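You operate a simulated robot arm through the tools that you are given. There is no shell and no other tool.

You are at the controls of a simulated robot arm. One attempt, no reset.

## Task
Take the relay and the control board off the tray for rework.
Fine: stand the relay on the empty relay square of the rack. Turn the blue button clear before you draw the board off its pins, and lay it on the board rest. The fuse carrier stays in. Set down upright: blue relay.

The check looks at the end state, three seconds after you hand in, the way a careful person would. Anything else that was tipped, shoved, dropped, spilled or broken makes it a failure.

## Robot
A 7-joint arm with a two-finger parallel gripper, fixed in place. Base frame: the origin is at the foot of the arm, x ahead of it, y to its left, z up; the work surface is at about z = 782. Lengths are in mm, angles in rad, forces in N, time in s.
Its first joint turns from -2.897 to 2.897 rad. Payload 3.43 kg.
The TCP is the grasp point between the finger pads, 30 mm short of the fingertips. In the tool frame z runs along the fingers and y along their closing line. Largest opening 94 mm; finger width 28, thickness 10; the body of the gripper, 50 by 96 mm, starts 55 mm behind the TCP.
Orientation is that of the tool frame in the base frame, as a unit quaternion [x, y, z, w]. With the fingers straight down and closing along the base's y, the tool's x points along the base's -x, its y along +y and its z along -z.

## Interface
- The arm moves only by the tool arm_command. Its argument "series" is a list that holds one entry, the list of rows, each a list of 7 numbers: the turn, a rotation vector about the tool's x, y, z in rad, then the shift along the tool's x, y, z in mm, then the gripper command, from -1 (shut) to 1 (fully open), values between in proportion. In form: [[[wx, wy, wz, x, y, z, claw], ...]]. A call has 1 to 20 rows; each row is the pose to reach, as a shift and turn from the pose commanded when the call began, along the tool's axes at that moment. Each row takes 0.2 s and may step no farther than 50 mm and 0.15 rad from the row before; otherwise, or with a gripper value out of range, the whole call is refused. Where a pose cannot be reached the arm comes as near as it can. A force on the tool above 40 N (or 10 N above the force at the start of the call, whichever is more), or a blocked arm, ends the call early, and 0.2 s more pass. Each finger travels about 45 mm/s and halts on what it meets, pressing with about 45 N; the grip force reading is that of the motor and also rises with nothing between the fingers. The clock runs only during rows and for 0.2 s after the last one: add rows that repeat a pose to give the fingers time. It gives the time, the measured TCP pose, the force on the tool (base axes), the opening and the grip force at its end, in the units of the frame above (readings bear some noise), with the torque about the TCP (base axes, N m) and any sound that the robot's microphone picked up.
- Cameras (640 x 400 px; columns grow to the right, rows downward): "scene" is fixed at [404.3, 641.1, 1547.1]; the picture's right is [0.16, 0.99, 0.00], its down [0.98, -0.16, -0.10] and it looks along [-0.10, 0.02, -0.99] (base axes); focal length 252 px, centre (320, 200). "wrist" rides on the gripper at [76, 14, -102] in the tool frame; the picture's right is [-0.18, 0.98, 0.00], its down [-0.75, -0.14, -0.64] and it looks along [-0.63, -0.12, 0.77] (tool axes); focal length 243 px, centre (320, 200). There is no depth. A picture from a camera that has moved, and an enlarged one, comes with that camera's place and axes in the base frame and with its lens. The place of the scene camera against the robot may be out by one fixed shift of up to 25 mm in any direction.
- capture(camera): a new picture of that camera. No time passes.
- zoom(camera, box): a new picture of the part [left, top, right, bottom] of that camera's present view, enlarged. No time passes.
- sign_off(): hands the job in; it is judged then, once.

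Nothing tells you positions but the pictures and the camera data. Unless the task says otherwise, let go and move clear before handing in.

The tools are called after ">>>" as a command line: name --argument value ..., lists and objects as JSON in quotes. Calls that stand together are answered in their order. arm_command: Moves the arm, as the interface text tells. Its arguments: {"type":"object","properties":{"series":{"type":"array","items":{"type":"array","items":{"type":"array","items":{"type":"number"}}}}},"required":["series"]} The other tools are called the same way: capture (camera) takes a picture; zoom (camera, box) takes an enlarged picture of a part of a camera's view; sign_off () hands the job in.

At the start:

```text
t: 0.0
tool_pos: [454.8, 425.8, 1134.3]
tool_rot: [0.0, 1.0, -0.001, 0.0]
contact_force: [0.3, 0.5, -0.6]
wrist_torque: [-0.02, 0.03, 0.01]
opening: 93.9
finger_force: 0.0
```

scene: 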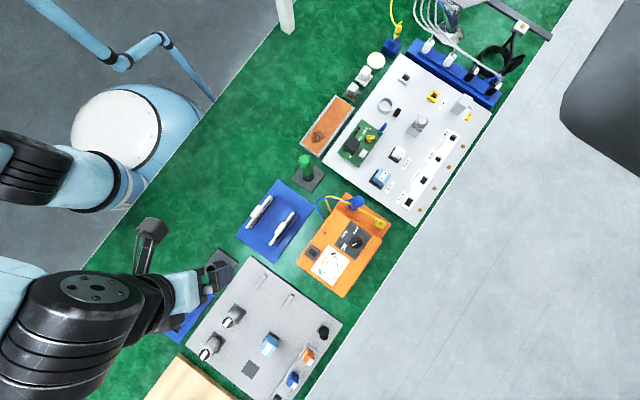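
wrist: 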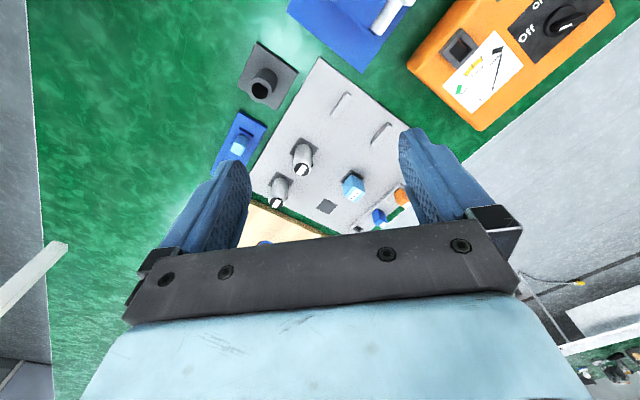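

The scene shows a white tray with a green board and blue relay at upper right, a grey rack at lower left, and a blue board rest with two rails in the middle. I'll zoom in for details before moving.

>>> zoom --camera "scene" --box '[320, 50, 500, 230]'

>>> zoom --camera "scene" --box '[180, 240, 350, 400]'

>>> zoom --camera "scene" --box '[220, 140, 400, 300]'

>>> zoom --camera "scene" --box '[330, 100, 430, 200]'

>>> zoom --camera "scene" --box '[340, 0, 560, 120]'

```text
2.22 times, centred on (410, 140) of scene
camera zoom: at [404.3, 641.1, 1547.1], right [0.16, 0.99, 0.0], down [0.98, -0.16, -0.1], along [-0.1, 0.02, -0.99], focal length 560 px, centre (120, 333)
```

zoom: 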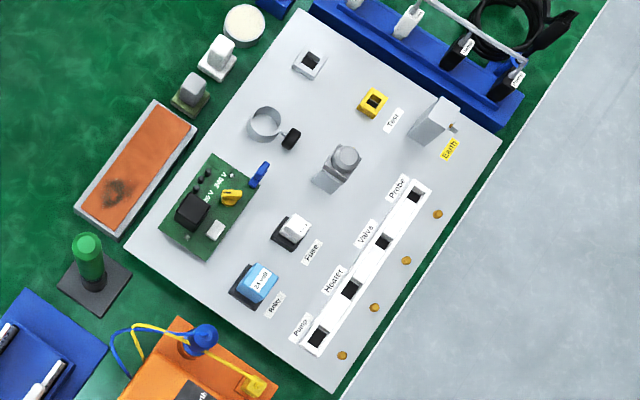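

```text
2.50 times, centred on (265, 320) of scene
camera zoom: at [404.3, 641.1, 1547.1], right [0.16, 0.99, 0.0], down [0.98, -0.16, -0.1], along [-0.1, 0.02, -0.99], focal length 630 px, centre (458, -100)
```

zoom: 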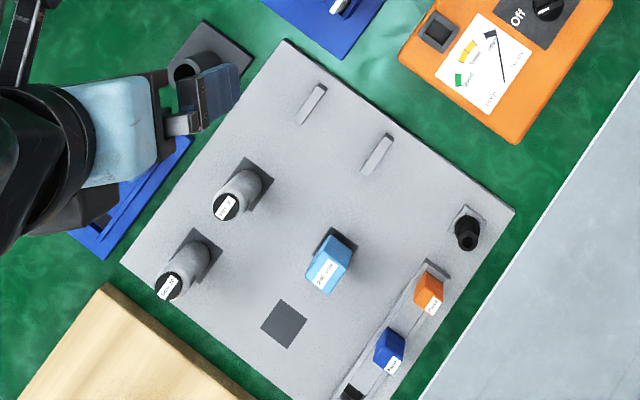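

```text
2.50 times, centred on (310, 220) of scene
camera zoom: at [404.3, 641.1, 1547.1], right [0.16, 0.99, 0.0], down [0.98, -0.16, -0.1], along [-0.1, 0.02, -0.99], focal length 630 px, centre (345, 150)
```

zoom: 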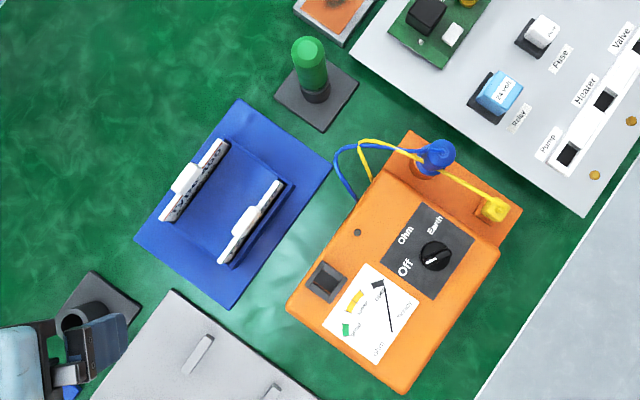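

```text
4.00 times, centred on (380, 150) of scene
camera zoom: at [404.3, 641.1, 1547.1], right [0.16, 0.99, 0.0], down [0.98, -0.16, -0.1], along [-0.1, 0.02, -0.99], focal length 1009 px, centre (80, 400)
```

zoom: 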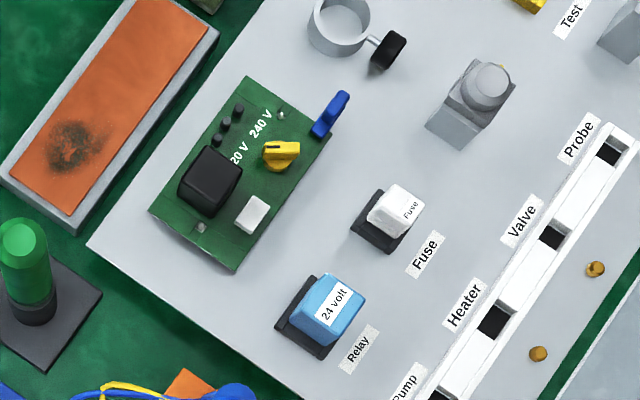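

```text
2.91 times, centred on (450, 60) of scene
camera zoom: at [404.3, 641.1, 1547.1], right [0.16, 0.99, 0.0], down [0.98, -0.16, -0.1], along [-0.1, 0.02, -0.99], focal length 734 px, centre (-58, 607)
```

zoom: 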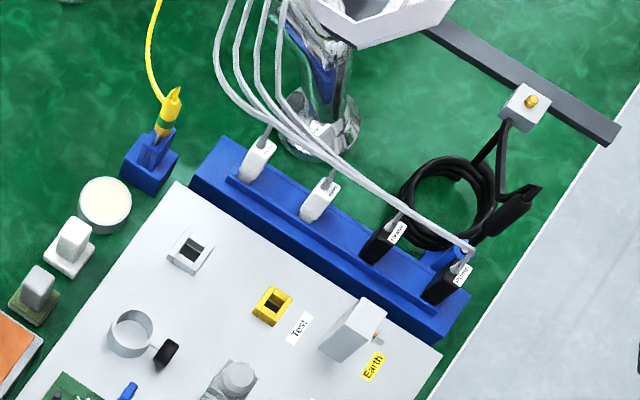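

I take the board to be near (190, 900), the relay near (310, 928), the empty rack square near (786, 506) and the board rest near (385, 631), all turned about 45°. I'll first move high over the tray with the tool yawed 45° to look with the wrist camera.

>>> arm_command --series '[[[0, 0, 0.065, 19, 34, 0, 1], [0, 0, 0.13, 38, 68, 0, 1], [0, 0, 0.195, 56, 101, 0, 1], [0, 0, 0.26, 75, 135, 0, 1], [0, 0, 0.325, 94, 168, 0, 1], [0, 0, 0.39, 112, 202, 0, 1], [0, 0, 0.455, 131, 236, 0, 1], [0, 0, 0.52, 150, 270, 0, 1], [0, 0, 0.585, 169, 303, 0, 1], [0, 0, 0.65, 188, 337, 0, 1], [0, 0, 0.715, 206, 370, 0, 1], [0, 0, 0.785, 225, 404, 0, 1]]]'

```text
t: 2.6
tool_pos: [233.2, 827.5, 1138.0]
tool_rot: [0.383, 0.924, 0.001, 0.0]
contact_force: [-0.3, 0.1, 1.0]
wrist_torque: [0.07, 0.02, -0.01]
opening: 94.0
finger_force: 0.0
```

>>> capture --camera "wrist"

>>> capture --camera "scene"

>>> zoom --camera "scene" --box '[140, 220, 360, 400]'

```text
taken
camera wrist: at [187.8, 891.2, 1240.1], right [0.83, 0.56, 0.0], down [0.43, -0.63, 0.64], along [0.36, -0.53, -0.77], focal length 243 px, centre (320, 200)
```

wrist: 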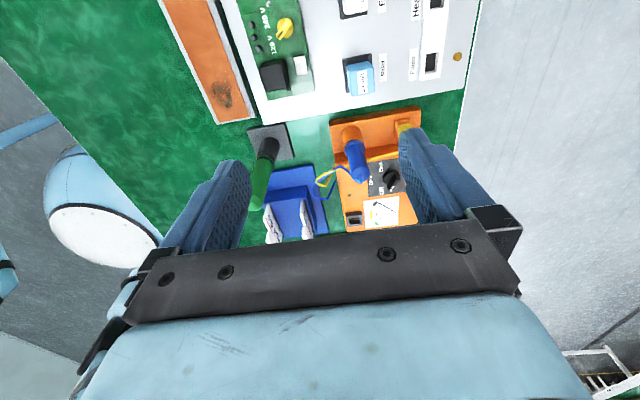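

```text
taken
```

scene: 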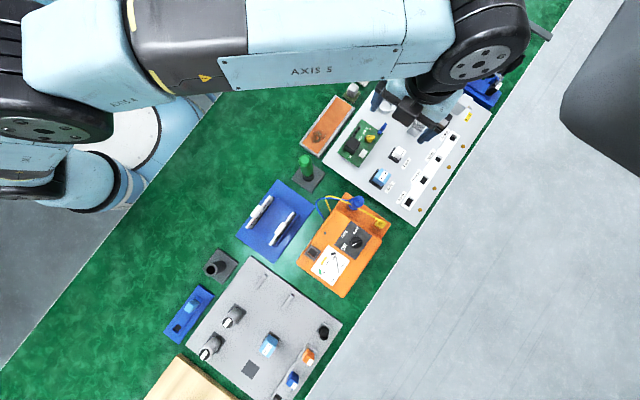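

```text
2.22 times, centred on (250, 310) of scene
camera zoom: at [404.3, 641.1, 1547.1], right [0.16, 0.99, 0.0], down [0.98, -0.16, -0.1], along [-0.1, 0.02, -0.99], focal length 560 px, centre (476, -44)
```

zoom: 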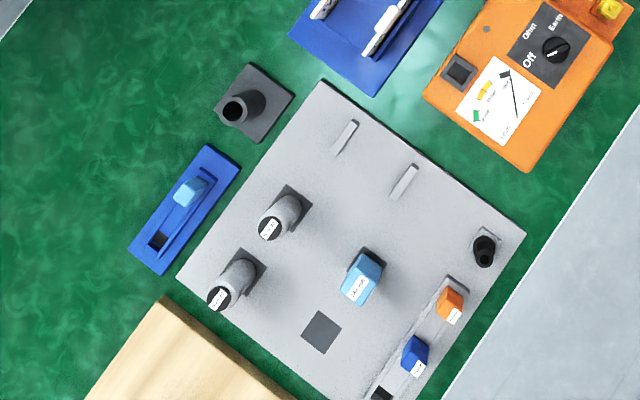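

From here the wrist camera sees the near half of the tray. I'll zoom in on the relay, board and rest from this pose.

>>> zoom --camera "wrist" --box '[230, 0, 330, 100]'

>>> zoom --camera "wrist" --box '[320, 0, 480, 100]'

>>> zoom --camera "wrist" --box '[230, 120, 430, 245]'

>>> zoom --camera "scene" --box '[320, 90, 430, 200]'

```text
4.00 times, centred on (280, 50) of wrist
camera zoom: at [187.8, 891.2, 1240.1], right [0.83, 0.56, 0.0], down [0.43, -0.63, 0.64], along [0.36, -0.53, -0.77], focal length 970 px, centre (480, 800)
```

zoom: 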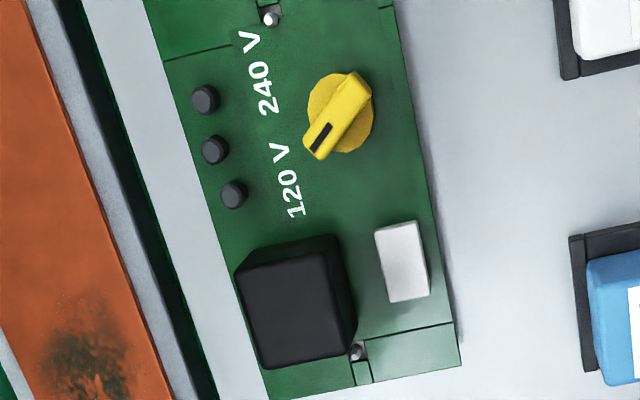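

```text
4.00 times, centred on (400, 50) of wrist
camera zoom: at [187.8, 891.2, 1240.1], right [0.83, 0.56, 0.0], down [0.43, -0.63, 0.64], along [0.36, -0.53, -0.77], focal length 970 px, centre (0, 800)
```

zoom: 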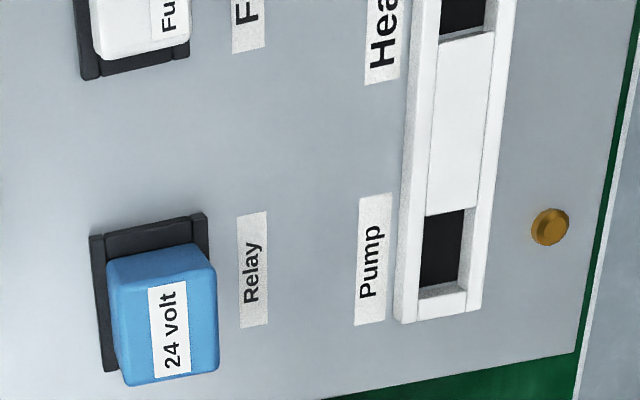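

```text
3.20 times, centred on (330, 182) of wrist
camera zoom: at [187.8, 891.2, 1240.1], right [0.83, 0.56, 0.0], down [0.43, -0.63, 0.64], along [0.36, -0.53, -0.77], focal length 776 px, centre (288, 256)
```

zoom: 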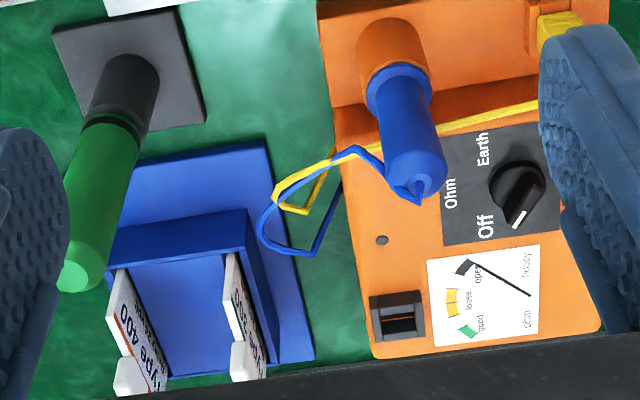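

```text
3.64 times, centred on (375, 145) of scene
camera zoom: at [404.3, 641.1, 1547.1], right [0.16, 0.99, 0.0], down [0.98, -0.16, -0.1], along [-0.1, 0.02, -0.99], focal length 917 px, centre (120, 400)
```

zoom: 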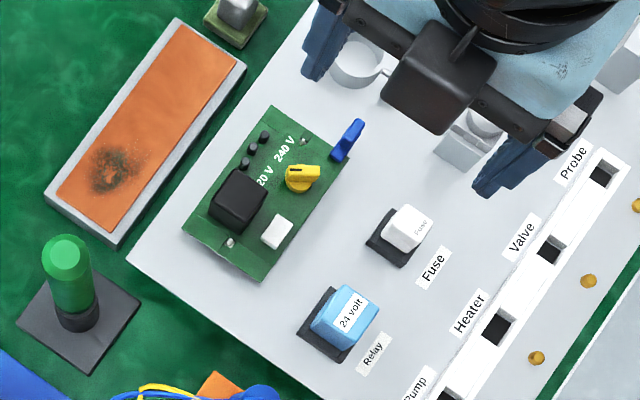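

The blue stand holds two standing cards labelled "Type 400", so it may not be the rest; the two grey bars on the rack may be. I'll yaw the tool so the camera looks over the tray and get a better view of the board, the button and the relay.

>>> arm_command --series '[[[0, 0, -0.14, 7, -13, 8, 1], [0, 0, -0.28, 14, -26, 16, 1], [0, 0, -0.42, 21, -39, 24, 1], [0, 0, -0.56, 28, -52, 32, 1], [0, 0, -0.7, 35, -65, 40, 1], [0, 0, -0.84, 42, -78, 48, 1], [0, 0, -0.98, 50, -91, 56, 1], [0, 0, -1.12, 57, -104, 64, 1], [0, 0, -1.26, 65, -118, 72, 1], [0, 0, -1.4, 73, -133, 80, 1], [0, 0, -1.54, 80, -145, 86, 1], [0, 0, -1.571, 82, -148, 88, 1]]]'

>>> capture --camera "wrist"

```text
t: 5.2
tool_pos: [69.1, 783.0, 1046.5]
tool_rot: [-0.384, 0.923, 0.0, 0.0]
contact_force: [0.4, 0.1, -0.4]
wrist_torque: [0.03, 0.0, 0.03]
opening: 94.0
finger_force: 0.1
```

```text
taken
camera wrist: at [3.6, 740.1, 1148.8], right [-0.57, 0.82, 0.0], down [0.63, 0.43, 0.64], along [0.53, 0.36, -0.77], focal length 243 px, centre (320, 200)
```

wrist: 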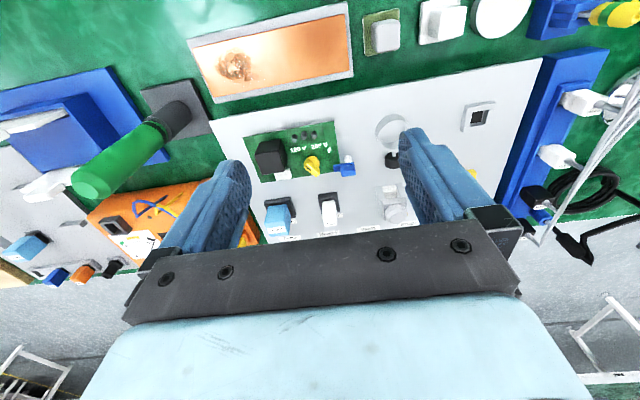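

>>> zoom --camera "wrist" --box '[235, 110, 405, 216]'

>>> zoom --camera "wrist" --box '[325, 130, 375, 190]'

>>> zoom --camera "wrist" --box '[0, 60, 220, 290]'

>>> zoom --camera "wrist" --box '[250, 180, 360, 250]'

```text
3.76 times, centred on (320, 163) of wrist
camera zoom: at [3.6, 740.1, 1148.8], right [-0.57, 0.82, 0.0], down [0.63, 0.43, 0.64], along [0.53, 0.36, -0.77], focal length 913 px, centre (320, 339)
```

zoom: 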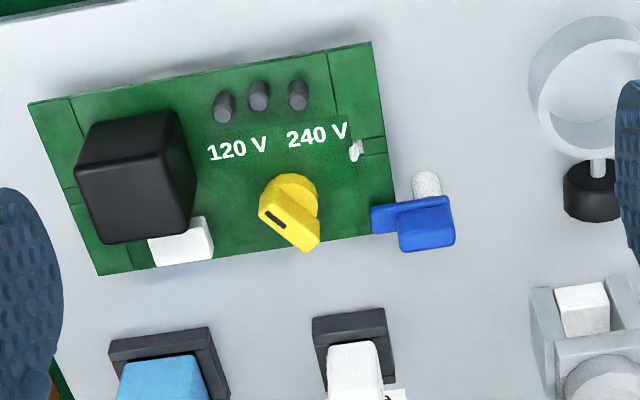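

```text
6.67 times, centred on (350, 160) of wrist
camera zoom: at [3.6, 740.1, 1148.8], right [-0.57, 0.82, 0.0], down [0.63, 0.43, 0.64], along [0.53, 0.36, -0.77], focal length 1618 px, centre (120, 467)
```

zoom: 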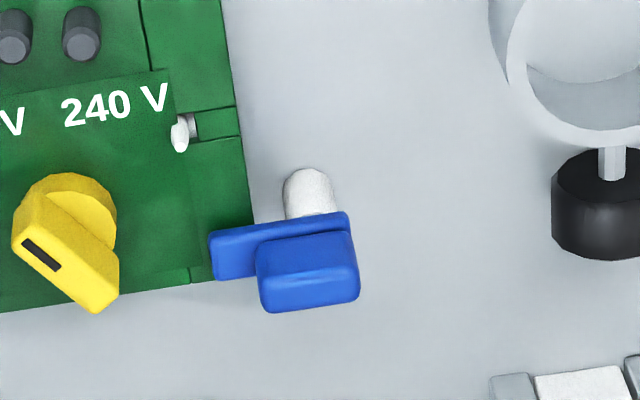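

```text
1.74 times, centred on (110, 175) of wrist
camera zoom: at [3.6, 740.1, 1148.8], right [-0.57, 0.82, 0.0], down [0.63, 0.43, 0.64], along [0.53, 0.36, -0.77], focal length 422 px, centre (685, 244)
```

zoom: 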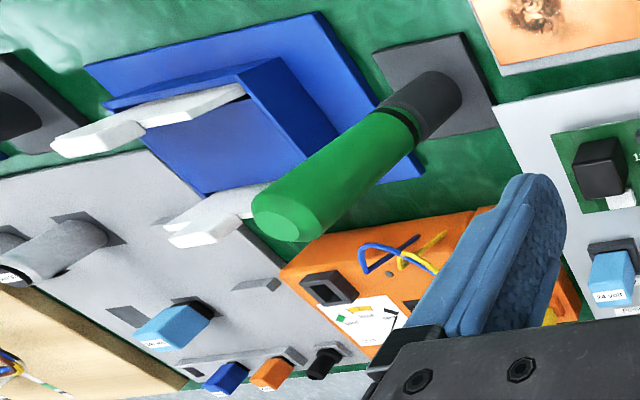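

```text
5.71 times, centred on (305, 215) of wrist
camera zoom: at [3.6, 740.1, 1148.8], right [-0.57, 0.82, 0.0], down [0.63, 0.43, 0.64], along [0.53, 0.36, -0.77], focal length 1386 px, centre (406, 114)
```

zoom: 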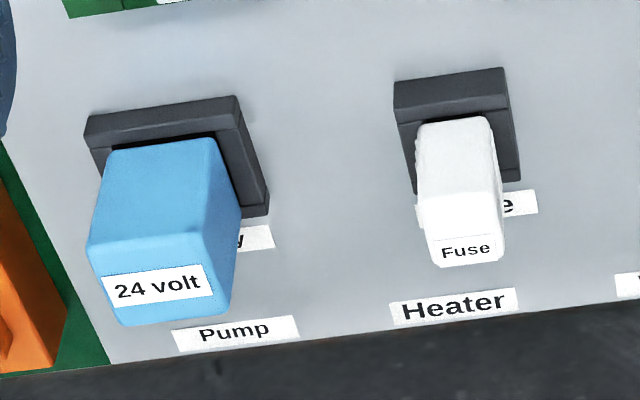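

The button is a blue bar with a raised fin, lying along the board's long direction over its corner on a post. Next I'll inspect the blue stand and the rack up close to decide which is the board rest.

>>> arm_command --series '[[[0, 0, 0, 8, -43, 7, 1], [0, 0, 0, 15, -86, 14, 1], [0, 0, 0, 23, -129, 21, 1], [0, 0, 0, 30, -172, 28, 1], [0, 0, 0, 38, -215, 34, 1], [0, 0, 0, 45, -258, 41, 1], [0, 0, 0, 53, -300, 48, 1]]]'

>>> capture --camera "wrist"

>>> zoom --camera "wrist" --box '[200, 100, 420, 238]'

>>> zoom --camera "scene" --box '[220, 165, 340, 265]'

>>> zoom --camera "scene" --box '[180, 255, 345, 400]'

```text
t: 6.8
tool_pos: [239.1, 532.5, 997.4]
tool_rot: [-0.382, 0.924, 0.0, 0.0]
contact_force: [-0.4, 0.3, -0.7]
wrist_torque: [-0.03, -0.04, -0.04]
opening: 93.7
finger_force: 0.0
```

```text
taken
camera wrist: at [175.9, 488.7, 1099.7], right [-0.56, 0.83, 0.0], down [0.63, 0.43, 0.64], along [0.53, 0.36, -0.77], focal length 243 px, centre (320, 200)
```

wrist: 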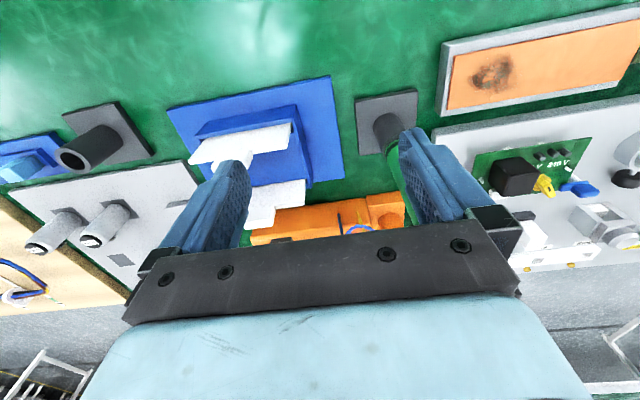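

```text
2.90 times, centred on (310, 169) of wrist
camera zoom: at [175.9, 488.7, 1099.7], right [-0.56, 0.83, 0.0], down [0.63, 0.43, 0.64], along [0.53, 0.36, -0.77], focal length 703 px, centre (349, 290)
```

zoom: 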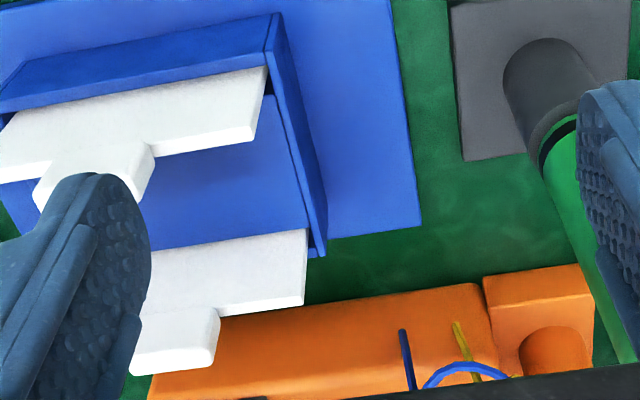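

```text
4.00 times, centred on (280, 215) of scene
camera zoom: at [404.3, 641.1, 1547.1], right [0.16, 0.99, 0.0], down [0.98, -0.16, -0.1], along [-0.1, 0.02, -0.99], focal length 1009 px, centre (480, 140)
```

zoom: 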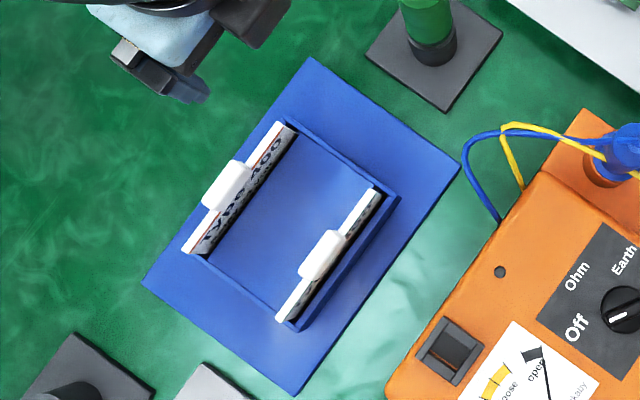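

```text
2.76 times, centred on (262, 328) of scene
camera zoom: at [404.3, 641.1, 1547.1], right [0.16, 0.99, 0.0], down [0.98, -0.16, -0.1], along [-0.1, 0.02, -0.99], focal length 696 px, centre (479, -152)
```

zoom: 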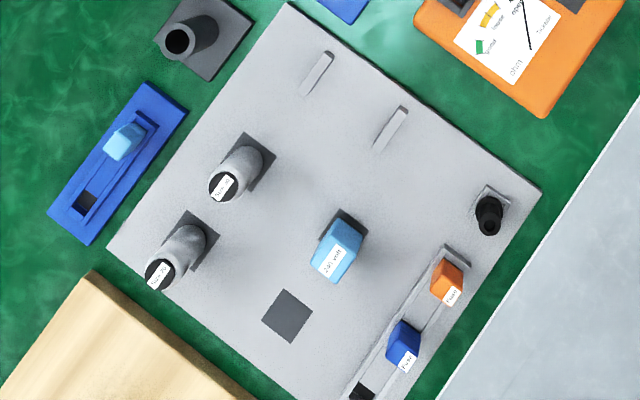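

The blue stand is a card holder, so the two grey bars on the rack (centre about (570, 484)) are the board rest. Correcting my zoom scaling, the board is near (176, 808), the relay (295, 843), the button (150, 878) and the empty square (767, 387). Next I'll hover over the button with the closing line across its fin.

>>> arm_command --series '[[[0, 0, 0.14, -15, 26, 0, 1], [0, 0, 0.28, -30, 51, 0, 1], [0, 0, 0.42, -45, 77, 0, 1], [0, 0, 0.56, -61, 103, 0, 1], [0, 0, 0.7, -76, 128, 5, 1], [0, 0, 0.84, -91, 154, 10, 1], [0, 0, 0.98, -106, 180, 15, 1], [0, 0, 1.12, -121, 205, 20, 1], [0, 0, 1.26, -136, 231, 25, 1], [0, 0, 1.4, -152, 257, 30, 1], [0, 0, 1.54, -167, 282, 35, 1], [0, 0, 1.571, -182, 308, 37, 1]]]'

>>> capture --camera "wrist"

>>> capture --camera "scene"

```text
t: 9.4
tool_pos: [152.9, 877.5, 966.7]
tool_rot: [0.383, 0.924, 0.0, -0.001]
contact_force: [-0.6, 0.5, 1.4]
wrist_torque: [0.04, 0.05, -0.01]
opening: 94.0
finger_force: 0.1
```

```text
taken
camera wrist: at [108.7, 942.6, 1068.3], right [0.83, 0.56, 0.0], down [0.43, -0.63, 0.64], along [0.36, -0.53, -0.77], focal length 243 px, centre (320, 200)
```

wrist: 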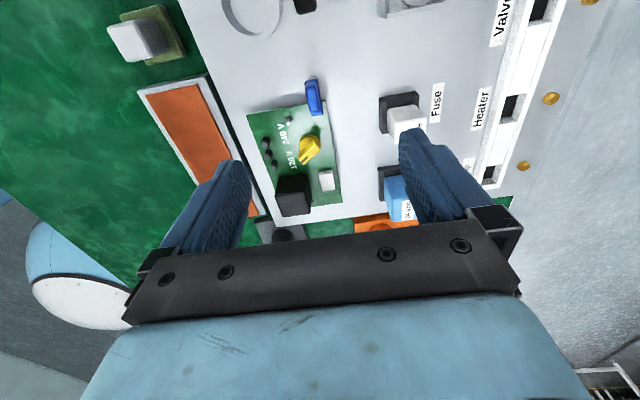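

```text
taken
```

scene: 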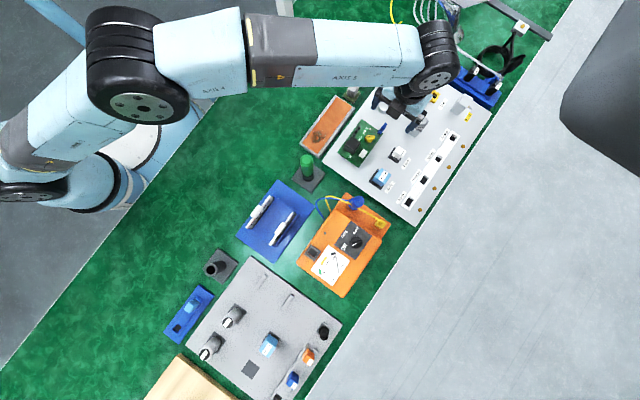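

The button is in clear view ahead of the TCP. I'll zoom to measure the button, board edges, relay and heights.

>>> zoom --camera "wrist" --box '[230, 60, 390, 160]'

>>> zoom --camera "wrist" --box '[240, 120, 400, 220]'

>>> zoom --camera "wrist" --box '[282, 64, 346, 104]'

>>> zoom --camera "wrist" --box '[220, 0, 380, 100]'

```text
4.00 times, centred on (310, 110) of wrist
camera zoom: at [108.7, 942.6, 1068.3], right [0.83, 0.56, 0.0], down [0.43, -0.63, 0.64], along [0.36, -0.53, -0.77], focal length 970 px, centre (360, 560)
```

zoom: 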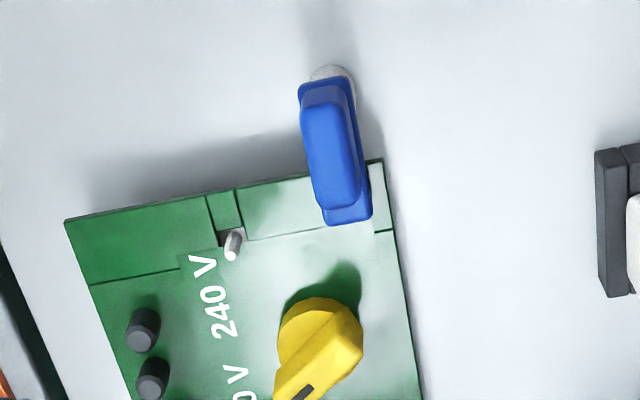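

```text
4.00 times, centred on (320, 170) of wrist
camera zoom: at [108.7, 942.6, 1068.3], right [0.83, 0.56, 0.0], down [0.43, -0.63, 0.64], along [0.36, -0.53, -0.77], focal length 970 px, centre (320, 320)
```

zoom: 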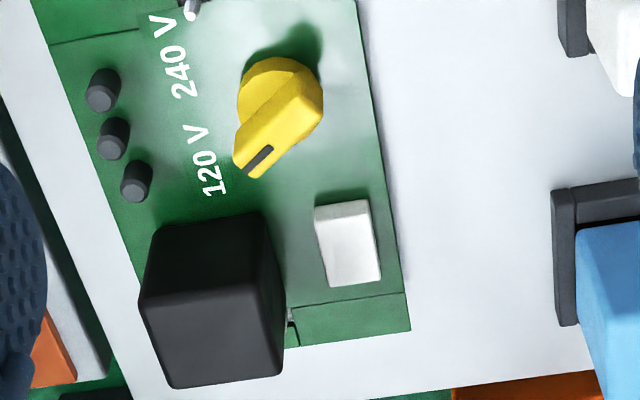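

```text
10.00 times, centred on (314, 84) of wrist
camera zoom: at [108.7, 942.6, 1068.3], right [0.83, 0.56, 0.0], down [0.43, -0.63, 0.64], along [0.36, -0.53, -0.77], focal length 2426 px, centre (380, 1360)
```

zoom: 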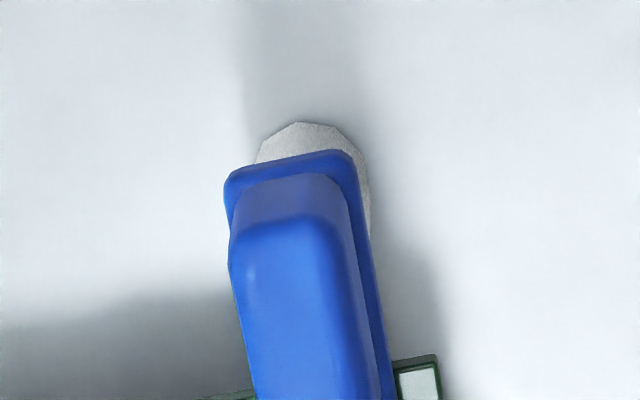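

```text
4.00 times, centred on (300, 50) of wrist
camera zoom: at [108.7, 942.6, 1068.3], right [0.83, 0.56, 0.0], down [0.43, -0.63, 0.64], along [0.36, -0.53, -0.77], focal length 970 px, centre (400, 800)
```

zoom: 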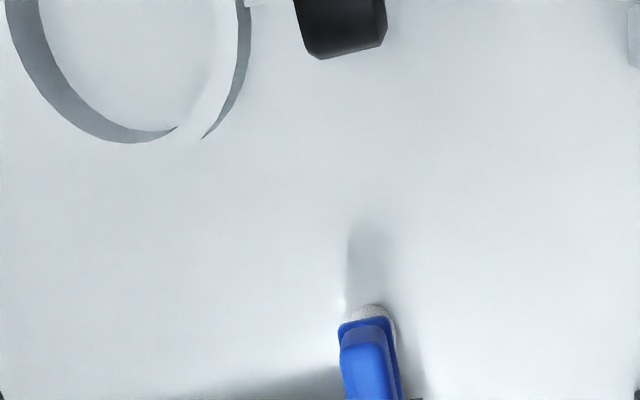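

Triangulating gives the board top at z≈829 with its centre near (173, 809), about 80×130 mm. The button pivot is near (139.5, 886) and its fin top is at z≈853. I'll move above the pivot and settle to check how the arm tracks.

>>> arm_command --series '[[[0, 0, 0, 7, -2, 20, 0.2], [0, 0, 0, 14, -5, 41, 0.2], [0, 0, 0, 14, -5, 41, 0.2], [0, 0, 0, 14, -5, 41, 0.2], [0, 0, 0, 14, -5, 41, 0.2]]]'

>>> capture --camera "wrist"

>>> zoom --camera "wrist" --box '[240, 90, 400, 190]'

```text
t: 10.6
tool_pos: [139.0, 885.5, 919.9]
tool_rot: [0.383, 0.924, 0.0, 0.0]
contact_force: [0.2, 1.6, -0.2]
wrist_torque: [0.0, 0.0, -0.01]
opening: 56.6
finger_force: 0.1
```

```text
taken
camera wrist: at [96.2, 949.6, 1021.9], right [0.83, 0.56, 0.0], down [0.43, -0.63, 0.64], along [0.36, -0.53, -0.77], focal length 243 px, centre (320, 200)
```

wrist: 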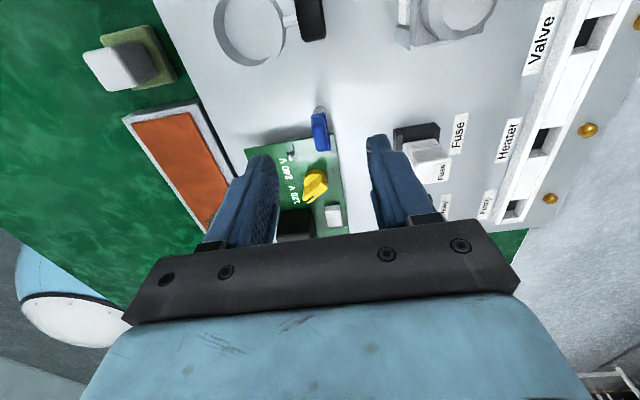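

```text
4.00 times, centred on (320, 140) of wrist
camera zoom: at [96.2, 949.6, 1021.9], right [0.83, 0.56, 0.0], down [0.43, -0.63, 0.64], along [0.36, -0.53, -0.77], focal length 970 px, centre (320, 440)
```

zoom: 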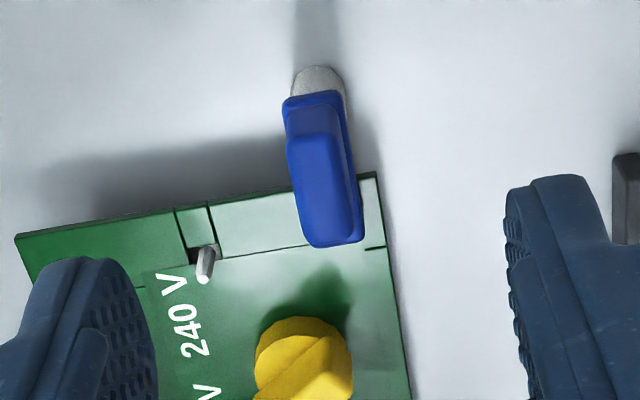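

The TCP is aligned with the fin centreline and post axis. I'll lower until the tips are about 4 mm above the bar, with the fingers partly closed.

>>> arm_command --series '[[[0, 0, 0, 0, 0, 12, -0.3], [0, 0, 0, 0, 0, 25, -0.3], [0, 0, 0, 0, 0, 38, -0.3], [0, 0, 0, 0, 0, 49, -0.3], [0, 0, 0, 0, 0, 49, -0.3]]]'

>>> capture --camera "wrist"

>>> zoom --camera "wrist" --box '[240, 110, 400, 210]'

```text
t: 11.8
tool_pos: [141.0, 885.3, 872.4]
tool_rot: [0.382, 0.924, 0.0, 0.001]
contact_force: [-0.8, 0.6, 0.3]
wrist_torque: [0.01, -0.01, -0.01]
opening: 32.7
finger_force: 0.1
```

```text
taken
camera wrist: at [97.0, 949.0, 974.2], right [0.83, 0.56, 0.0], down [0.43, -0.63, 0.64], along [0.36, -0.53, -0.77], focal length 243 px, centre (320, 200)
```

wrist: 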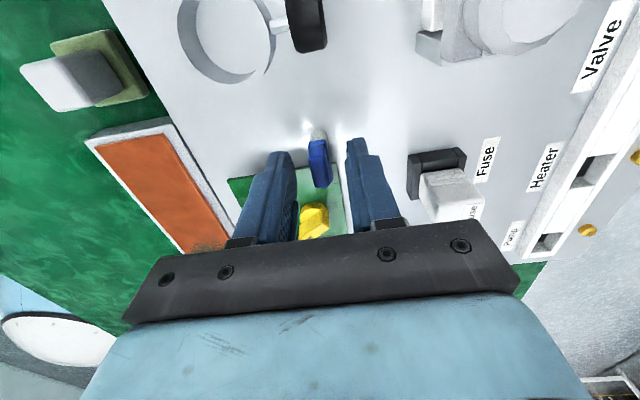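

```text
4.00 times, centred on (320, 160) of wrist
camera zoom: at [97.0, 949.0, 974.2], right [0.83, 0.56, 0.0], down [0.43, -0.63, 0.64], along [0.36, -0.53, -0.77], focal length 970 px, centre (320, 360)
```

zoom: 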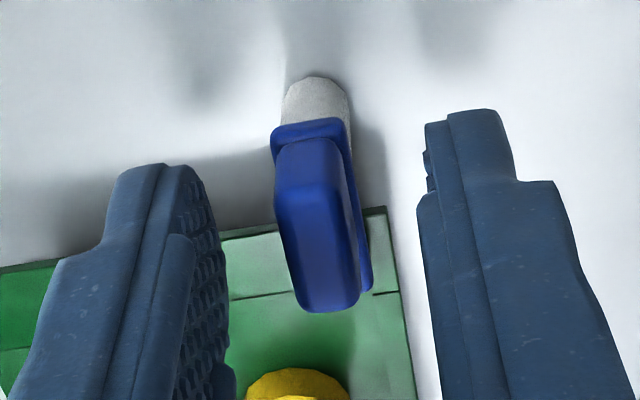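

The fingers straddle the fin correctly with the tips just above the bar. Closing on the fin now.

>>> arm_command --series '[[[0, 0, 0, 0, 0, 1, -0.6], [0, 0, 0, 0, 0, 1, -1], [0, 0, 0, 0, 0, 1, -1], [0, 0, 0, 0, 0, 1, -1]]]'

>>> zoom --camera "wrist" --box '[240, 110, 400, 210]'

```text
t: 12.8
tool_pos: [139.6, 884.7, 870.7]
tool_rot: [0.382, 0.924, -0.001, 0.0]
contact_force: [-2.4, -6.1, -0.2]
wrist_torque: [-0.26, -0.13, 0.03]
opening: 10.1
finger_force: 43.6
```

```text
4.00 times, centred on (320, 160) of wrist
camera zoom: at [96.0, 949.5, 973.2], right [0.83, 0.56, 0.0], down [0.43, -0.63, 0.64], along [0.36, -0.53, -0.77], focal length 970 px, centre (320, 360)
```

zoom: 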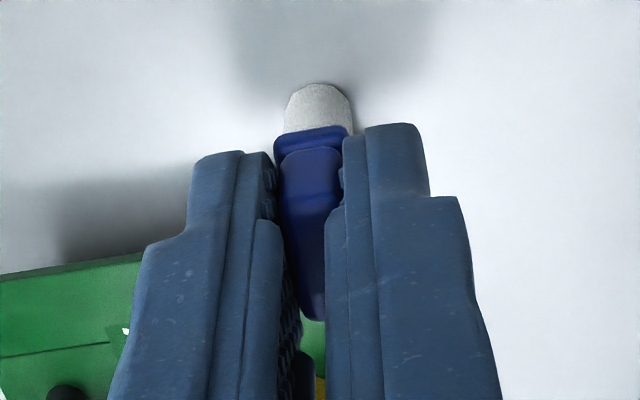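

The fin is held at a 10 mm opening. I'll turn it so the wing swings outward away from the board, a small part first to check resistance.

>>> arm_command --series '[[[0, 0, -0.08, 0, 0, 1, -1], [0, 0, -0.16, 0, 0, 1, -1], [0, 0, -0.24, 0, 0, 1, -1], [0, 0, -0.32, 0, 0, 1, -1], [0, 0, -0.4, 0, 0, 1, -1]]]'

>>> zoom --camera "wrist" --box '[240, 110, 400, 210]'

```text
t: 14.0
tool_pos: [141.0, 886.1, 871.2]
tool_rot: [0.191, 0.982, 0.0, 0.001]
contact_force: [8.1, -18.2, 12.4]
wrist_torque: [-0.58, -0.2, 0.04]
opening: 9.8
finger_force: 43.4
```

```text
4.00 times, centred on (320, 160) of wrist
camera zoom: at [74.7, 927.6, 973.2], right [0.54, 0.84, 0.0], down [0.65, -0.41, 0.64], along [0.54, -0.35, -0.77], focal length 970 px, centre (320, 360)
```

zoom: 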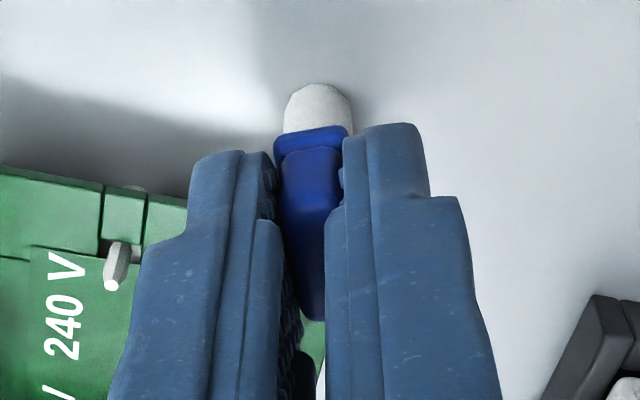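

The button turns freely enough. I'll relax the small side load and continue to a full 90°.

>>> arm_command --series '[[[0, 0, -0.1, -0.8, -0.7, -1, -1], [0, 0, -0.2, -0.8, -0.7, -1, -1], [0, 0, -0.3, -0.8, -0.7, -1, -1], [0, 0, -0.4, -0.8, -0.7, -1, -1], [0, 0, -0.5, -0.8, -0.7, -1, -1], [0, 0, -0.6, -0.8, -0.7, -1, -1], [0, 0, -0.7, -0.8, -0.7, -1, -1], [0, 0, -0.8, -0.8, -0.7, -1, -1], [0, 0, -0.9, -0.8, -0.7, -1, -1], [0, 0, -1.0, -0.8, -0.7, -1, -1], [0, 0, -1.1, -0.8, -0.7, -1, -1], [0, 0, -1.17, -0.8, -0.7, -1, -1], [0, 0, -1.17, -0.8, -0.7, -1, -1]]]'

>>> zoom --camera "wrist" --box '[240, 110, 400, 210]'

```text
t: 15.8
tool_pos: [139.9, 886.0, 870.4]
tool_rot: [-0.201, 0.98, 0.001, -0.001]
contact_force: [2.0, 16.4, -10.0]
wrist_torque: [0.03, 0.52, -0.04]
opening: 9.8
finger_force: 44.1
stopped in row 9: the force on the tool passed its limit at 40 N (the readings are from after the stop); the commanded pose is now the measured one
```

```text
4.00 times, centred on (320, 160) of wrist
camera zoom: at [64.4, 869.7, 973.2], right [-0.22, 0.98, 0.0], down [0.75, 0.16, 0.64], along [0.63, 0.14, -0.77], focal length 970 px, centre (320, 360)
```

zoom: 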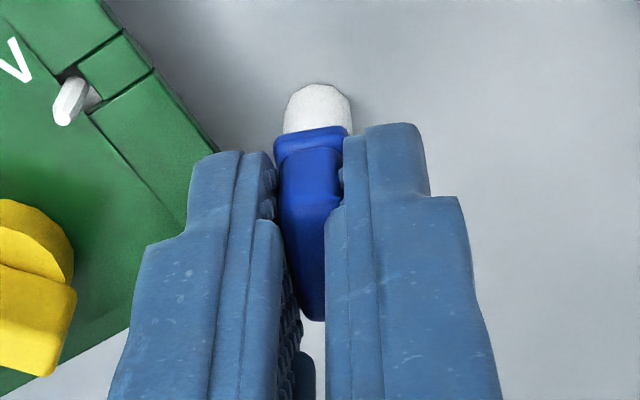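

It stopped at about 68° on a side load of about 16 N with no turning torque. I'll ease sideways with the load and finish the remaining 22°.

>>> arm_command --series '[[[0, 0, 0, -0.4, 0.8, 0.5, -1], [0, 0, -0.06, -0.4, 0.8, 0.5, -1], [0, 0, -0.12, -0.5, 0.9, 0.5, -1], [0, 0, -0.18, -0.5, 0.9, 0.5, -1], [0, 0, -0.24, -0.6, 1.0, 0.5, -1], [0, 0, -0.3, -0.6, 1.0, 0.5, -1], [0, 0, -0.37, -0.6, 1.0, 0.5, -1]]]'

>>> zoom --camera "wrist" --box '[240, 110, 400, 210]'

```text
t: 17.4
tool_pos: [139.7, 887.2, 870.7]
tool_rot: [-0.378, 0.926, 0.0, 0.0]
contact_force: [2.0, 2.3, -24.1]
wrist_torque: [0.63, -0.65, -0.01]
opening: 9.9
finger_force: 44.1
```

```text
4.00 times, centred on (320, 160) of wrist
camera zoom: at [75.4, 844.0, 973.3], right [-0.56, 0.83, 0.0], down [0.64, 0.43, 0.64], along [0.53, 0.36, -0.77], focal length 970 px, centre (320, 360)
```

zoom: 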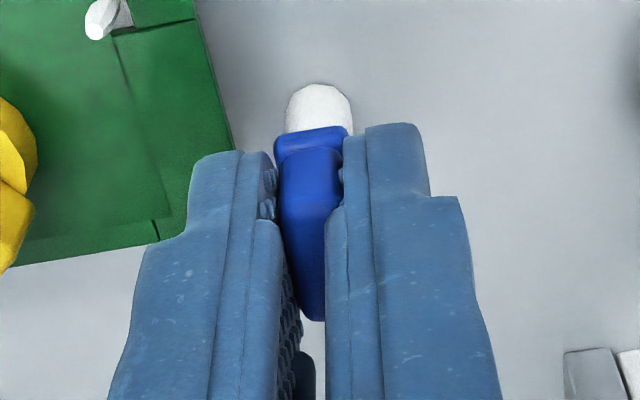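

The button is now turned 90°, clear of the board. Releasing and lifting.

>>> arm_command --series '[[[0, 0, 0, 0, 0, 0.5, -0.6], [0, 0, 0, 0, 0, 0.5, -0.4], [0, 0, 0, 0, 0, 0.5, -0.3], [0, 0, 0, 0, 0, 0, -0.3], [0, 0, 0, 0, 0, -20, -0.3], [0, 0, 0, 0, 0, -50, -0.3], [0, 0, 0, 0, 0, -90, 0.2], [0, 0, 0, 0, 0, -120, 1], [0, 0, 0, 0, 0, -120, 1]]]'

>>> capture --camera "wrist"

>>> zoom --camera "wrist" --box '[240, 60, 400, 160]'

>>> zoom --camera "scene" --box '[320, 90, 430, 200]'

```text
t: 19.4
tool_pos: [138.2, 888.4, 993.3]
tool_rot: [-0.378, 0.926, 0.001, 0.001]
contact_force: [0.1, 0.1, -0.1]
wrist_torque: [-0.02, 0.0, -0.04]
opening: 93.5
finger_force: 0.1
```

```text
taken
camera wrist: at [73.6, 845.5, 1094.4], right [-0.56, 0.83, 0.0], down [0.64, 0.42, 0.64], along [0.53, 0.36, -0.77], focal length 243 px, centre (320, 200)
```

wrist: 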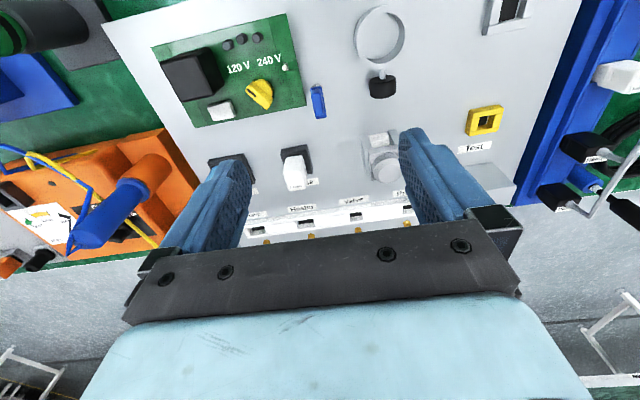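

```text
4.00 times, centred on (320, 110) of wrist
camera zoom: at [73.6, 845.5, 1094.4], right [-0.56, 0.83, 0.0], down [0.64, 0.42, 0.64], along [0.53, 0.36, -0.77], focal length 970 px, centre (320, 560)
```

zoom: 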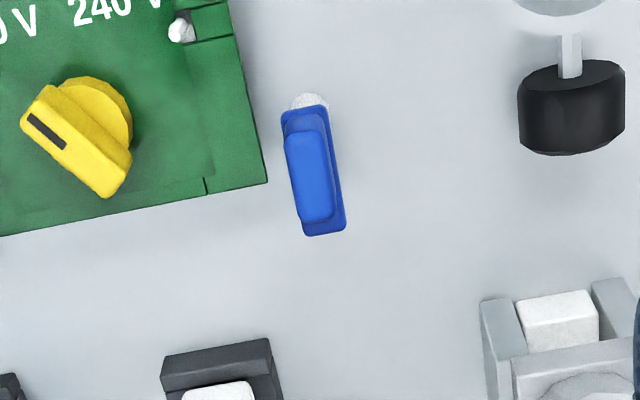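

```text
3.64 times, centred on (375, 145) of scene
camera zoom: at [404.3, 641.1, 1547.1], right [0.16, 0.99, 0.0], down [0.98, -0.16, -0.1], along [-0.1, 0.02, -0.99], focal length 917 px, centre (120, 400)
```

zoom: 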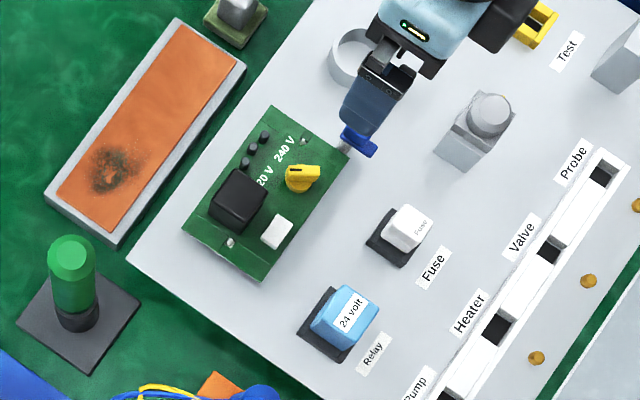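

The button now stands clear of the board edge. Next I'll yaw back to 135° and hover over the board centre (175, 807) to check alignment before gripping its long edges.

>>> arm_command --series '[[[0, 0, 0.13, 3, -7, 0, 1], [0, 0, 0.26, 5, -14, 0, 1], [0, 0, 0.39, 8, -21, 0, 1], [0, 0, 0.52, 10, -28, 0, 1], [0, 0, 0.65, 13, -35, 0, 1], [0, 0, 0.78, 15, -42, 0, 1], [0, 0, 0.91, 18, -49, 10, 1], [0, 0, 1.04, 20, -56, 20, 1], [0, 0, 1.17, 23, -63, 30, 1], [0, 0, 1.3, 26, -70, 40, 1], [0, 0, 1.43, 28, -77, 50, 1], [0, 0, 1.56, 30.5, -84.5, 60, 1], [0, 0, 1.56, 30.5, -84.5, 72, 1], [0, 0, 1.56, 30.5, -84.5, 72, 1], [0, 0, 1.56, 30.5, -84.5, 72, 1]]]'

>>> capture --camera "wrist"

>>> zoom --camera "wrist" --box '[220, 80, 420, 205]'

```text
t: 22.6
tool_pos: [178.7, 805.0, 920.1]
tool_rot: [0.382, 0.924, 0.001, -0.001]
contact_force: [0.3, 0.2, 0.4]
wrist_torque: [0.0, 0.01, 0.01]
opening: 94.0
finger_force: 0.2
```

```text
taken
camera wrist: at [134.3, 869.4, 1022.2], right [0.83, 0.56, 0.0], down [0.43, -0.63, 0.64], along [0.36, -0.53, -0.77], focal length 243 px, centre (320, 200)
```

wrist: 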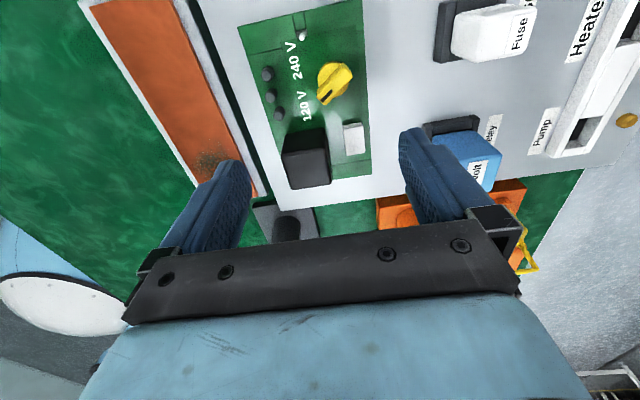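

```text
3.20 times, centred on (320, 142) of wrist
camera zoom: at [134.3, 869.4, 1022.2], right [0.83, 0.56, 0.0], down [0.43, -0.63, 0.64], along [0.36, -0.53, -0.77], focal length 776 px, centre (320, 384)
```

zoom: 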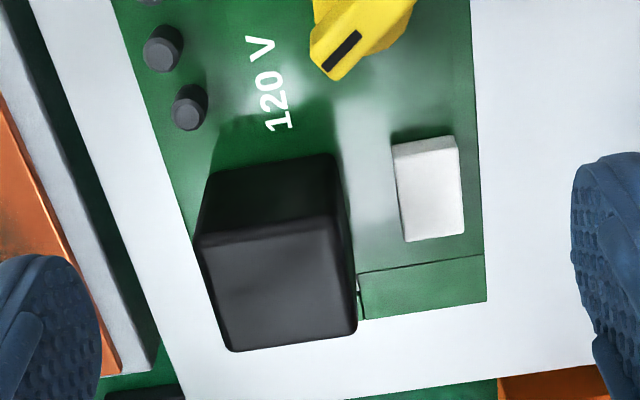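

The board edges sit at p≈655 and 735, and the TCP is at 695.7, so it is centred with about 7 mm clearance per side. I'll lower to where the tips sit just beneath the board, checking on the way.

>>> arm_command --series '[[[0, 0, 0, 0, -0.7, 15, 1], [0, 0, 0, 0, -0.7, 30, 1], [0, 0, 0, 0, -0.7, 42, 1], [0, 0, 0, 0, -0.7, 50, 1], [0, 0, 0, 0, -0.7, 50, 1]]]'

>>> capture --camera "wrist"

>>> zoom --camera "wrist" --box '[380, 80, 460, 230]'

>>> zoom --camera "wrist" --box '[200, 80, 280, 230]'

```text
t: 23.8
tool_pos: [177.3, 804.0, 868.6]
tool_rot: [0.383, 0.924, 0.001, -0.001]
contact_force: [0.6, -0.6, 0.5]
wrist_torque: [0.02, -0.03, -0.01]
opening: 93.6
finger_force: 0.1
```

```text
taken
camera wrist: at [132.7, 868.2, 971.8], right [0.82, 0.57, 0.0], down [0.43, -0.63, 0.64], along [0.36, -0.53, -0.77], focal length 243 px, centre (320, 200)
```

wrist: 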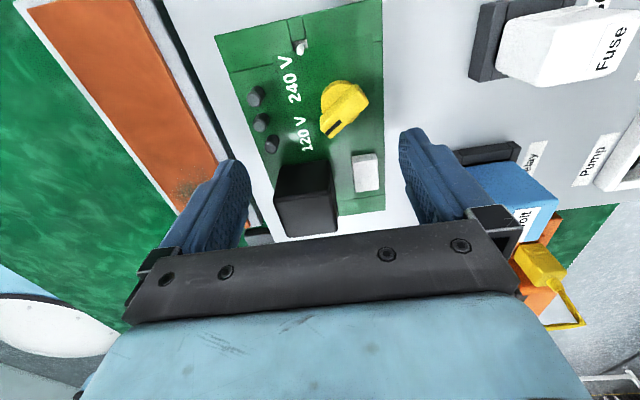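

```text
2.67 times, centred on (420, 155) of wrist
camera zoom: at [132.7, 868.2, 971.8], right [0.82, 0.57, 0.0], down [0.43, -0.63, 0.64], along [0.36, -0.53, -0.77], focal length 647 px, centre (53, 320)
```

zoom: 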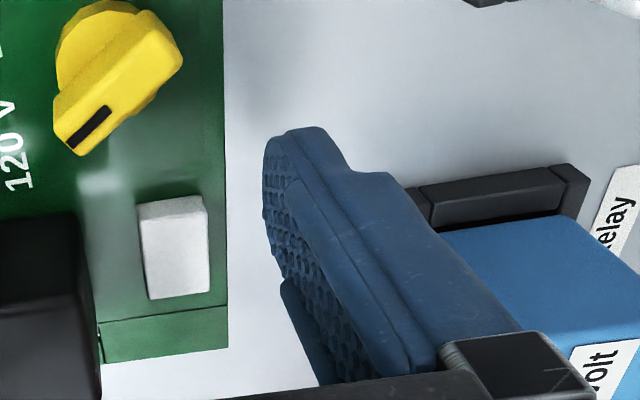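

```text
2.67 times, centred on (240, 155) of wrist
camera zoom: at [132.7, 868.2, 971.8], right [0.82, 0.57, 0.0], down [0.43, -0.63, 0.64], along [0.36, -0.53, -0.77], focal length 647 px, centre (533, 320)
```

zoom: 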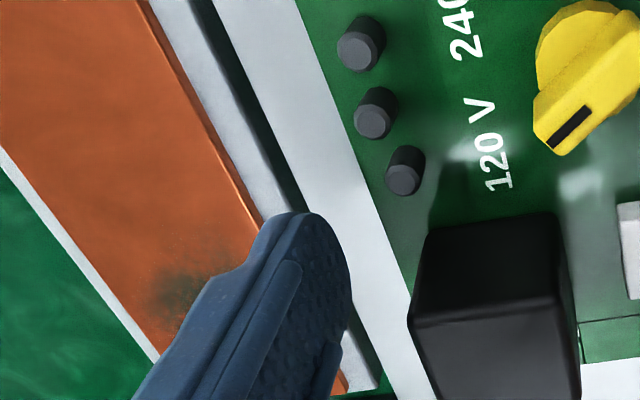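

Both fingers have clear air beside the board. Going down the last 20 mm.

>>> arm_command --series '[[[0, 0, 0, 0, 0, 8, 1], [0, 0, 0, 0, 0, 15, 1], [0, 0, 0, 0, 0, 20, 1], [0, 0, 0, 0, 0, 20, 1]]]'

>>> capture --camera "wrist"

>>> zoom --camera "wrist" --box '[380, 80, 460, 230]'

>>> zoom --camera "wrist" --box '[200, 80, 280, 230]'

```text
t: 24.8
tool_pos: [177.5, 804.8, 849.5]
tool_rot: [0.383, 0.924, 0.001, 0.0]
contact_force: [0.2, -0.5, 0.5]
wrist_torque: [-0.02, -0.01, 0.01]
opening: 94.1
finger_force: 0.1
```

```text
taken
camera wrist: at [132.7, 868.5, 951.9], right [0.82, 0.57, 0.0], down [0.43, -0.63, 0.64], along [0.36, -0.53, -0.77], focal length 243 px, centre (320, 200)
```

wrist: 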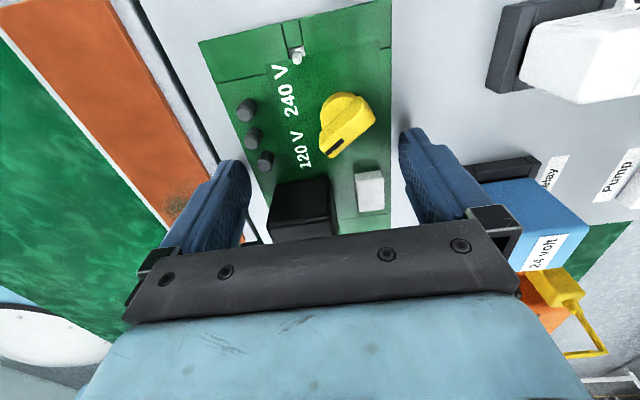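

```text
2.67 times, centred on (420, 155) of wrist
camera zoom: at [132.7, 868.5, 951.9], right [0.82, 0.57, 0.0], down [0.43, -0.63, 0.64], along [0.36, -0.53, -0.77], focal length 647 px, centre (53, 320)
```

zoom: 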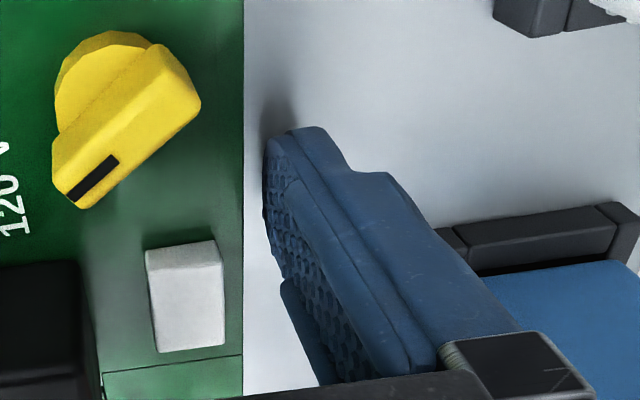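

```text
2.67 times, centred on (240, 155) of wrist
camera zoom: at [132.7, 868.5, 951.9], right [0.82, 0.57, 0.0], down [0.43, -0.63, 0.64], along [0.36, -0.53, -0.77], focal length 647 px, centre (533, 320)
```

zoom: 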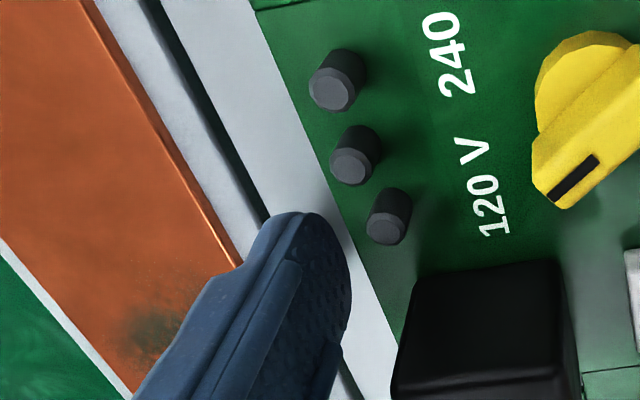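

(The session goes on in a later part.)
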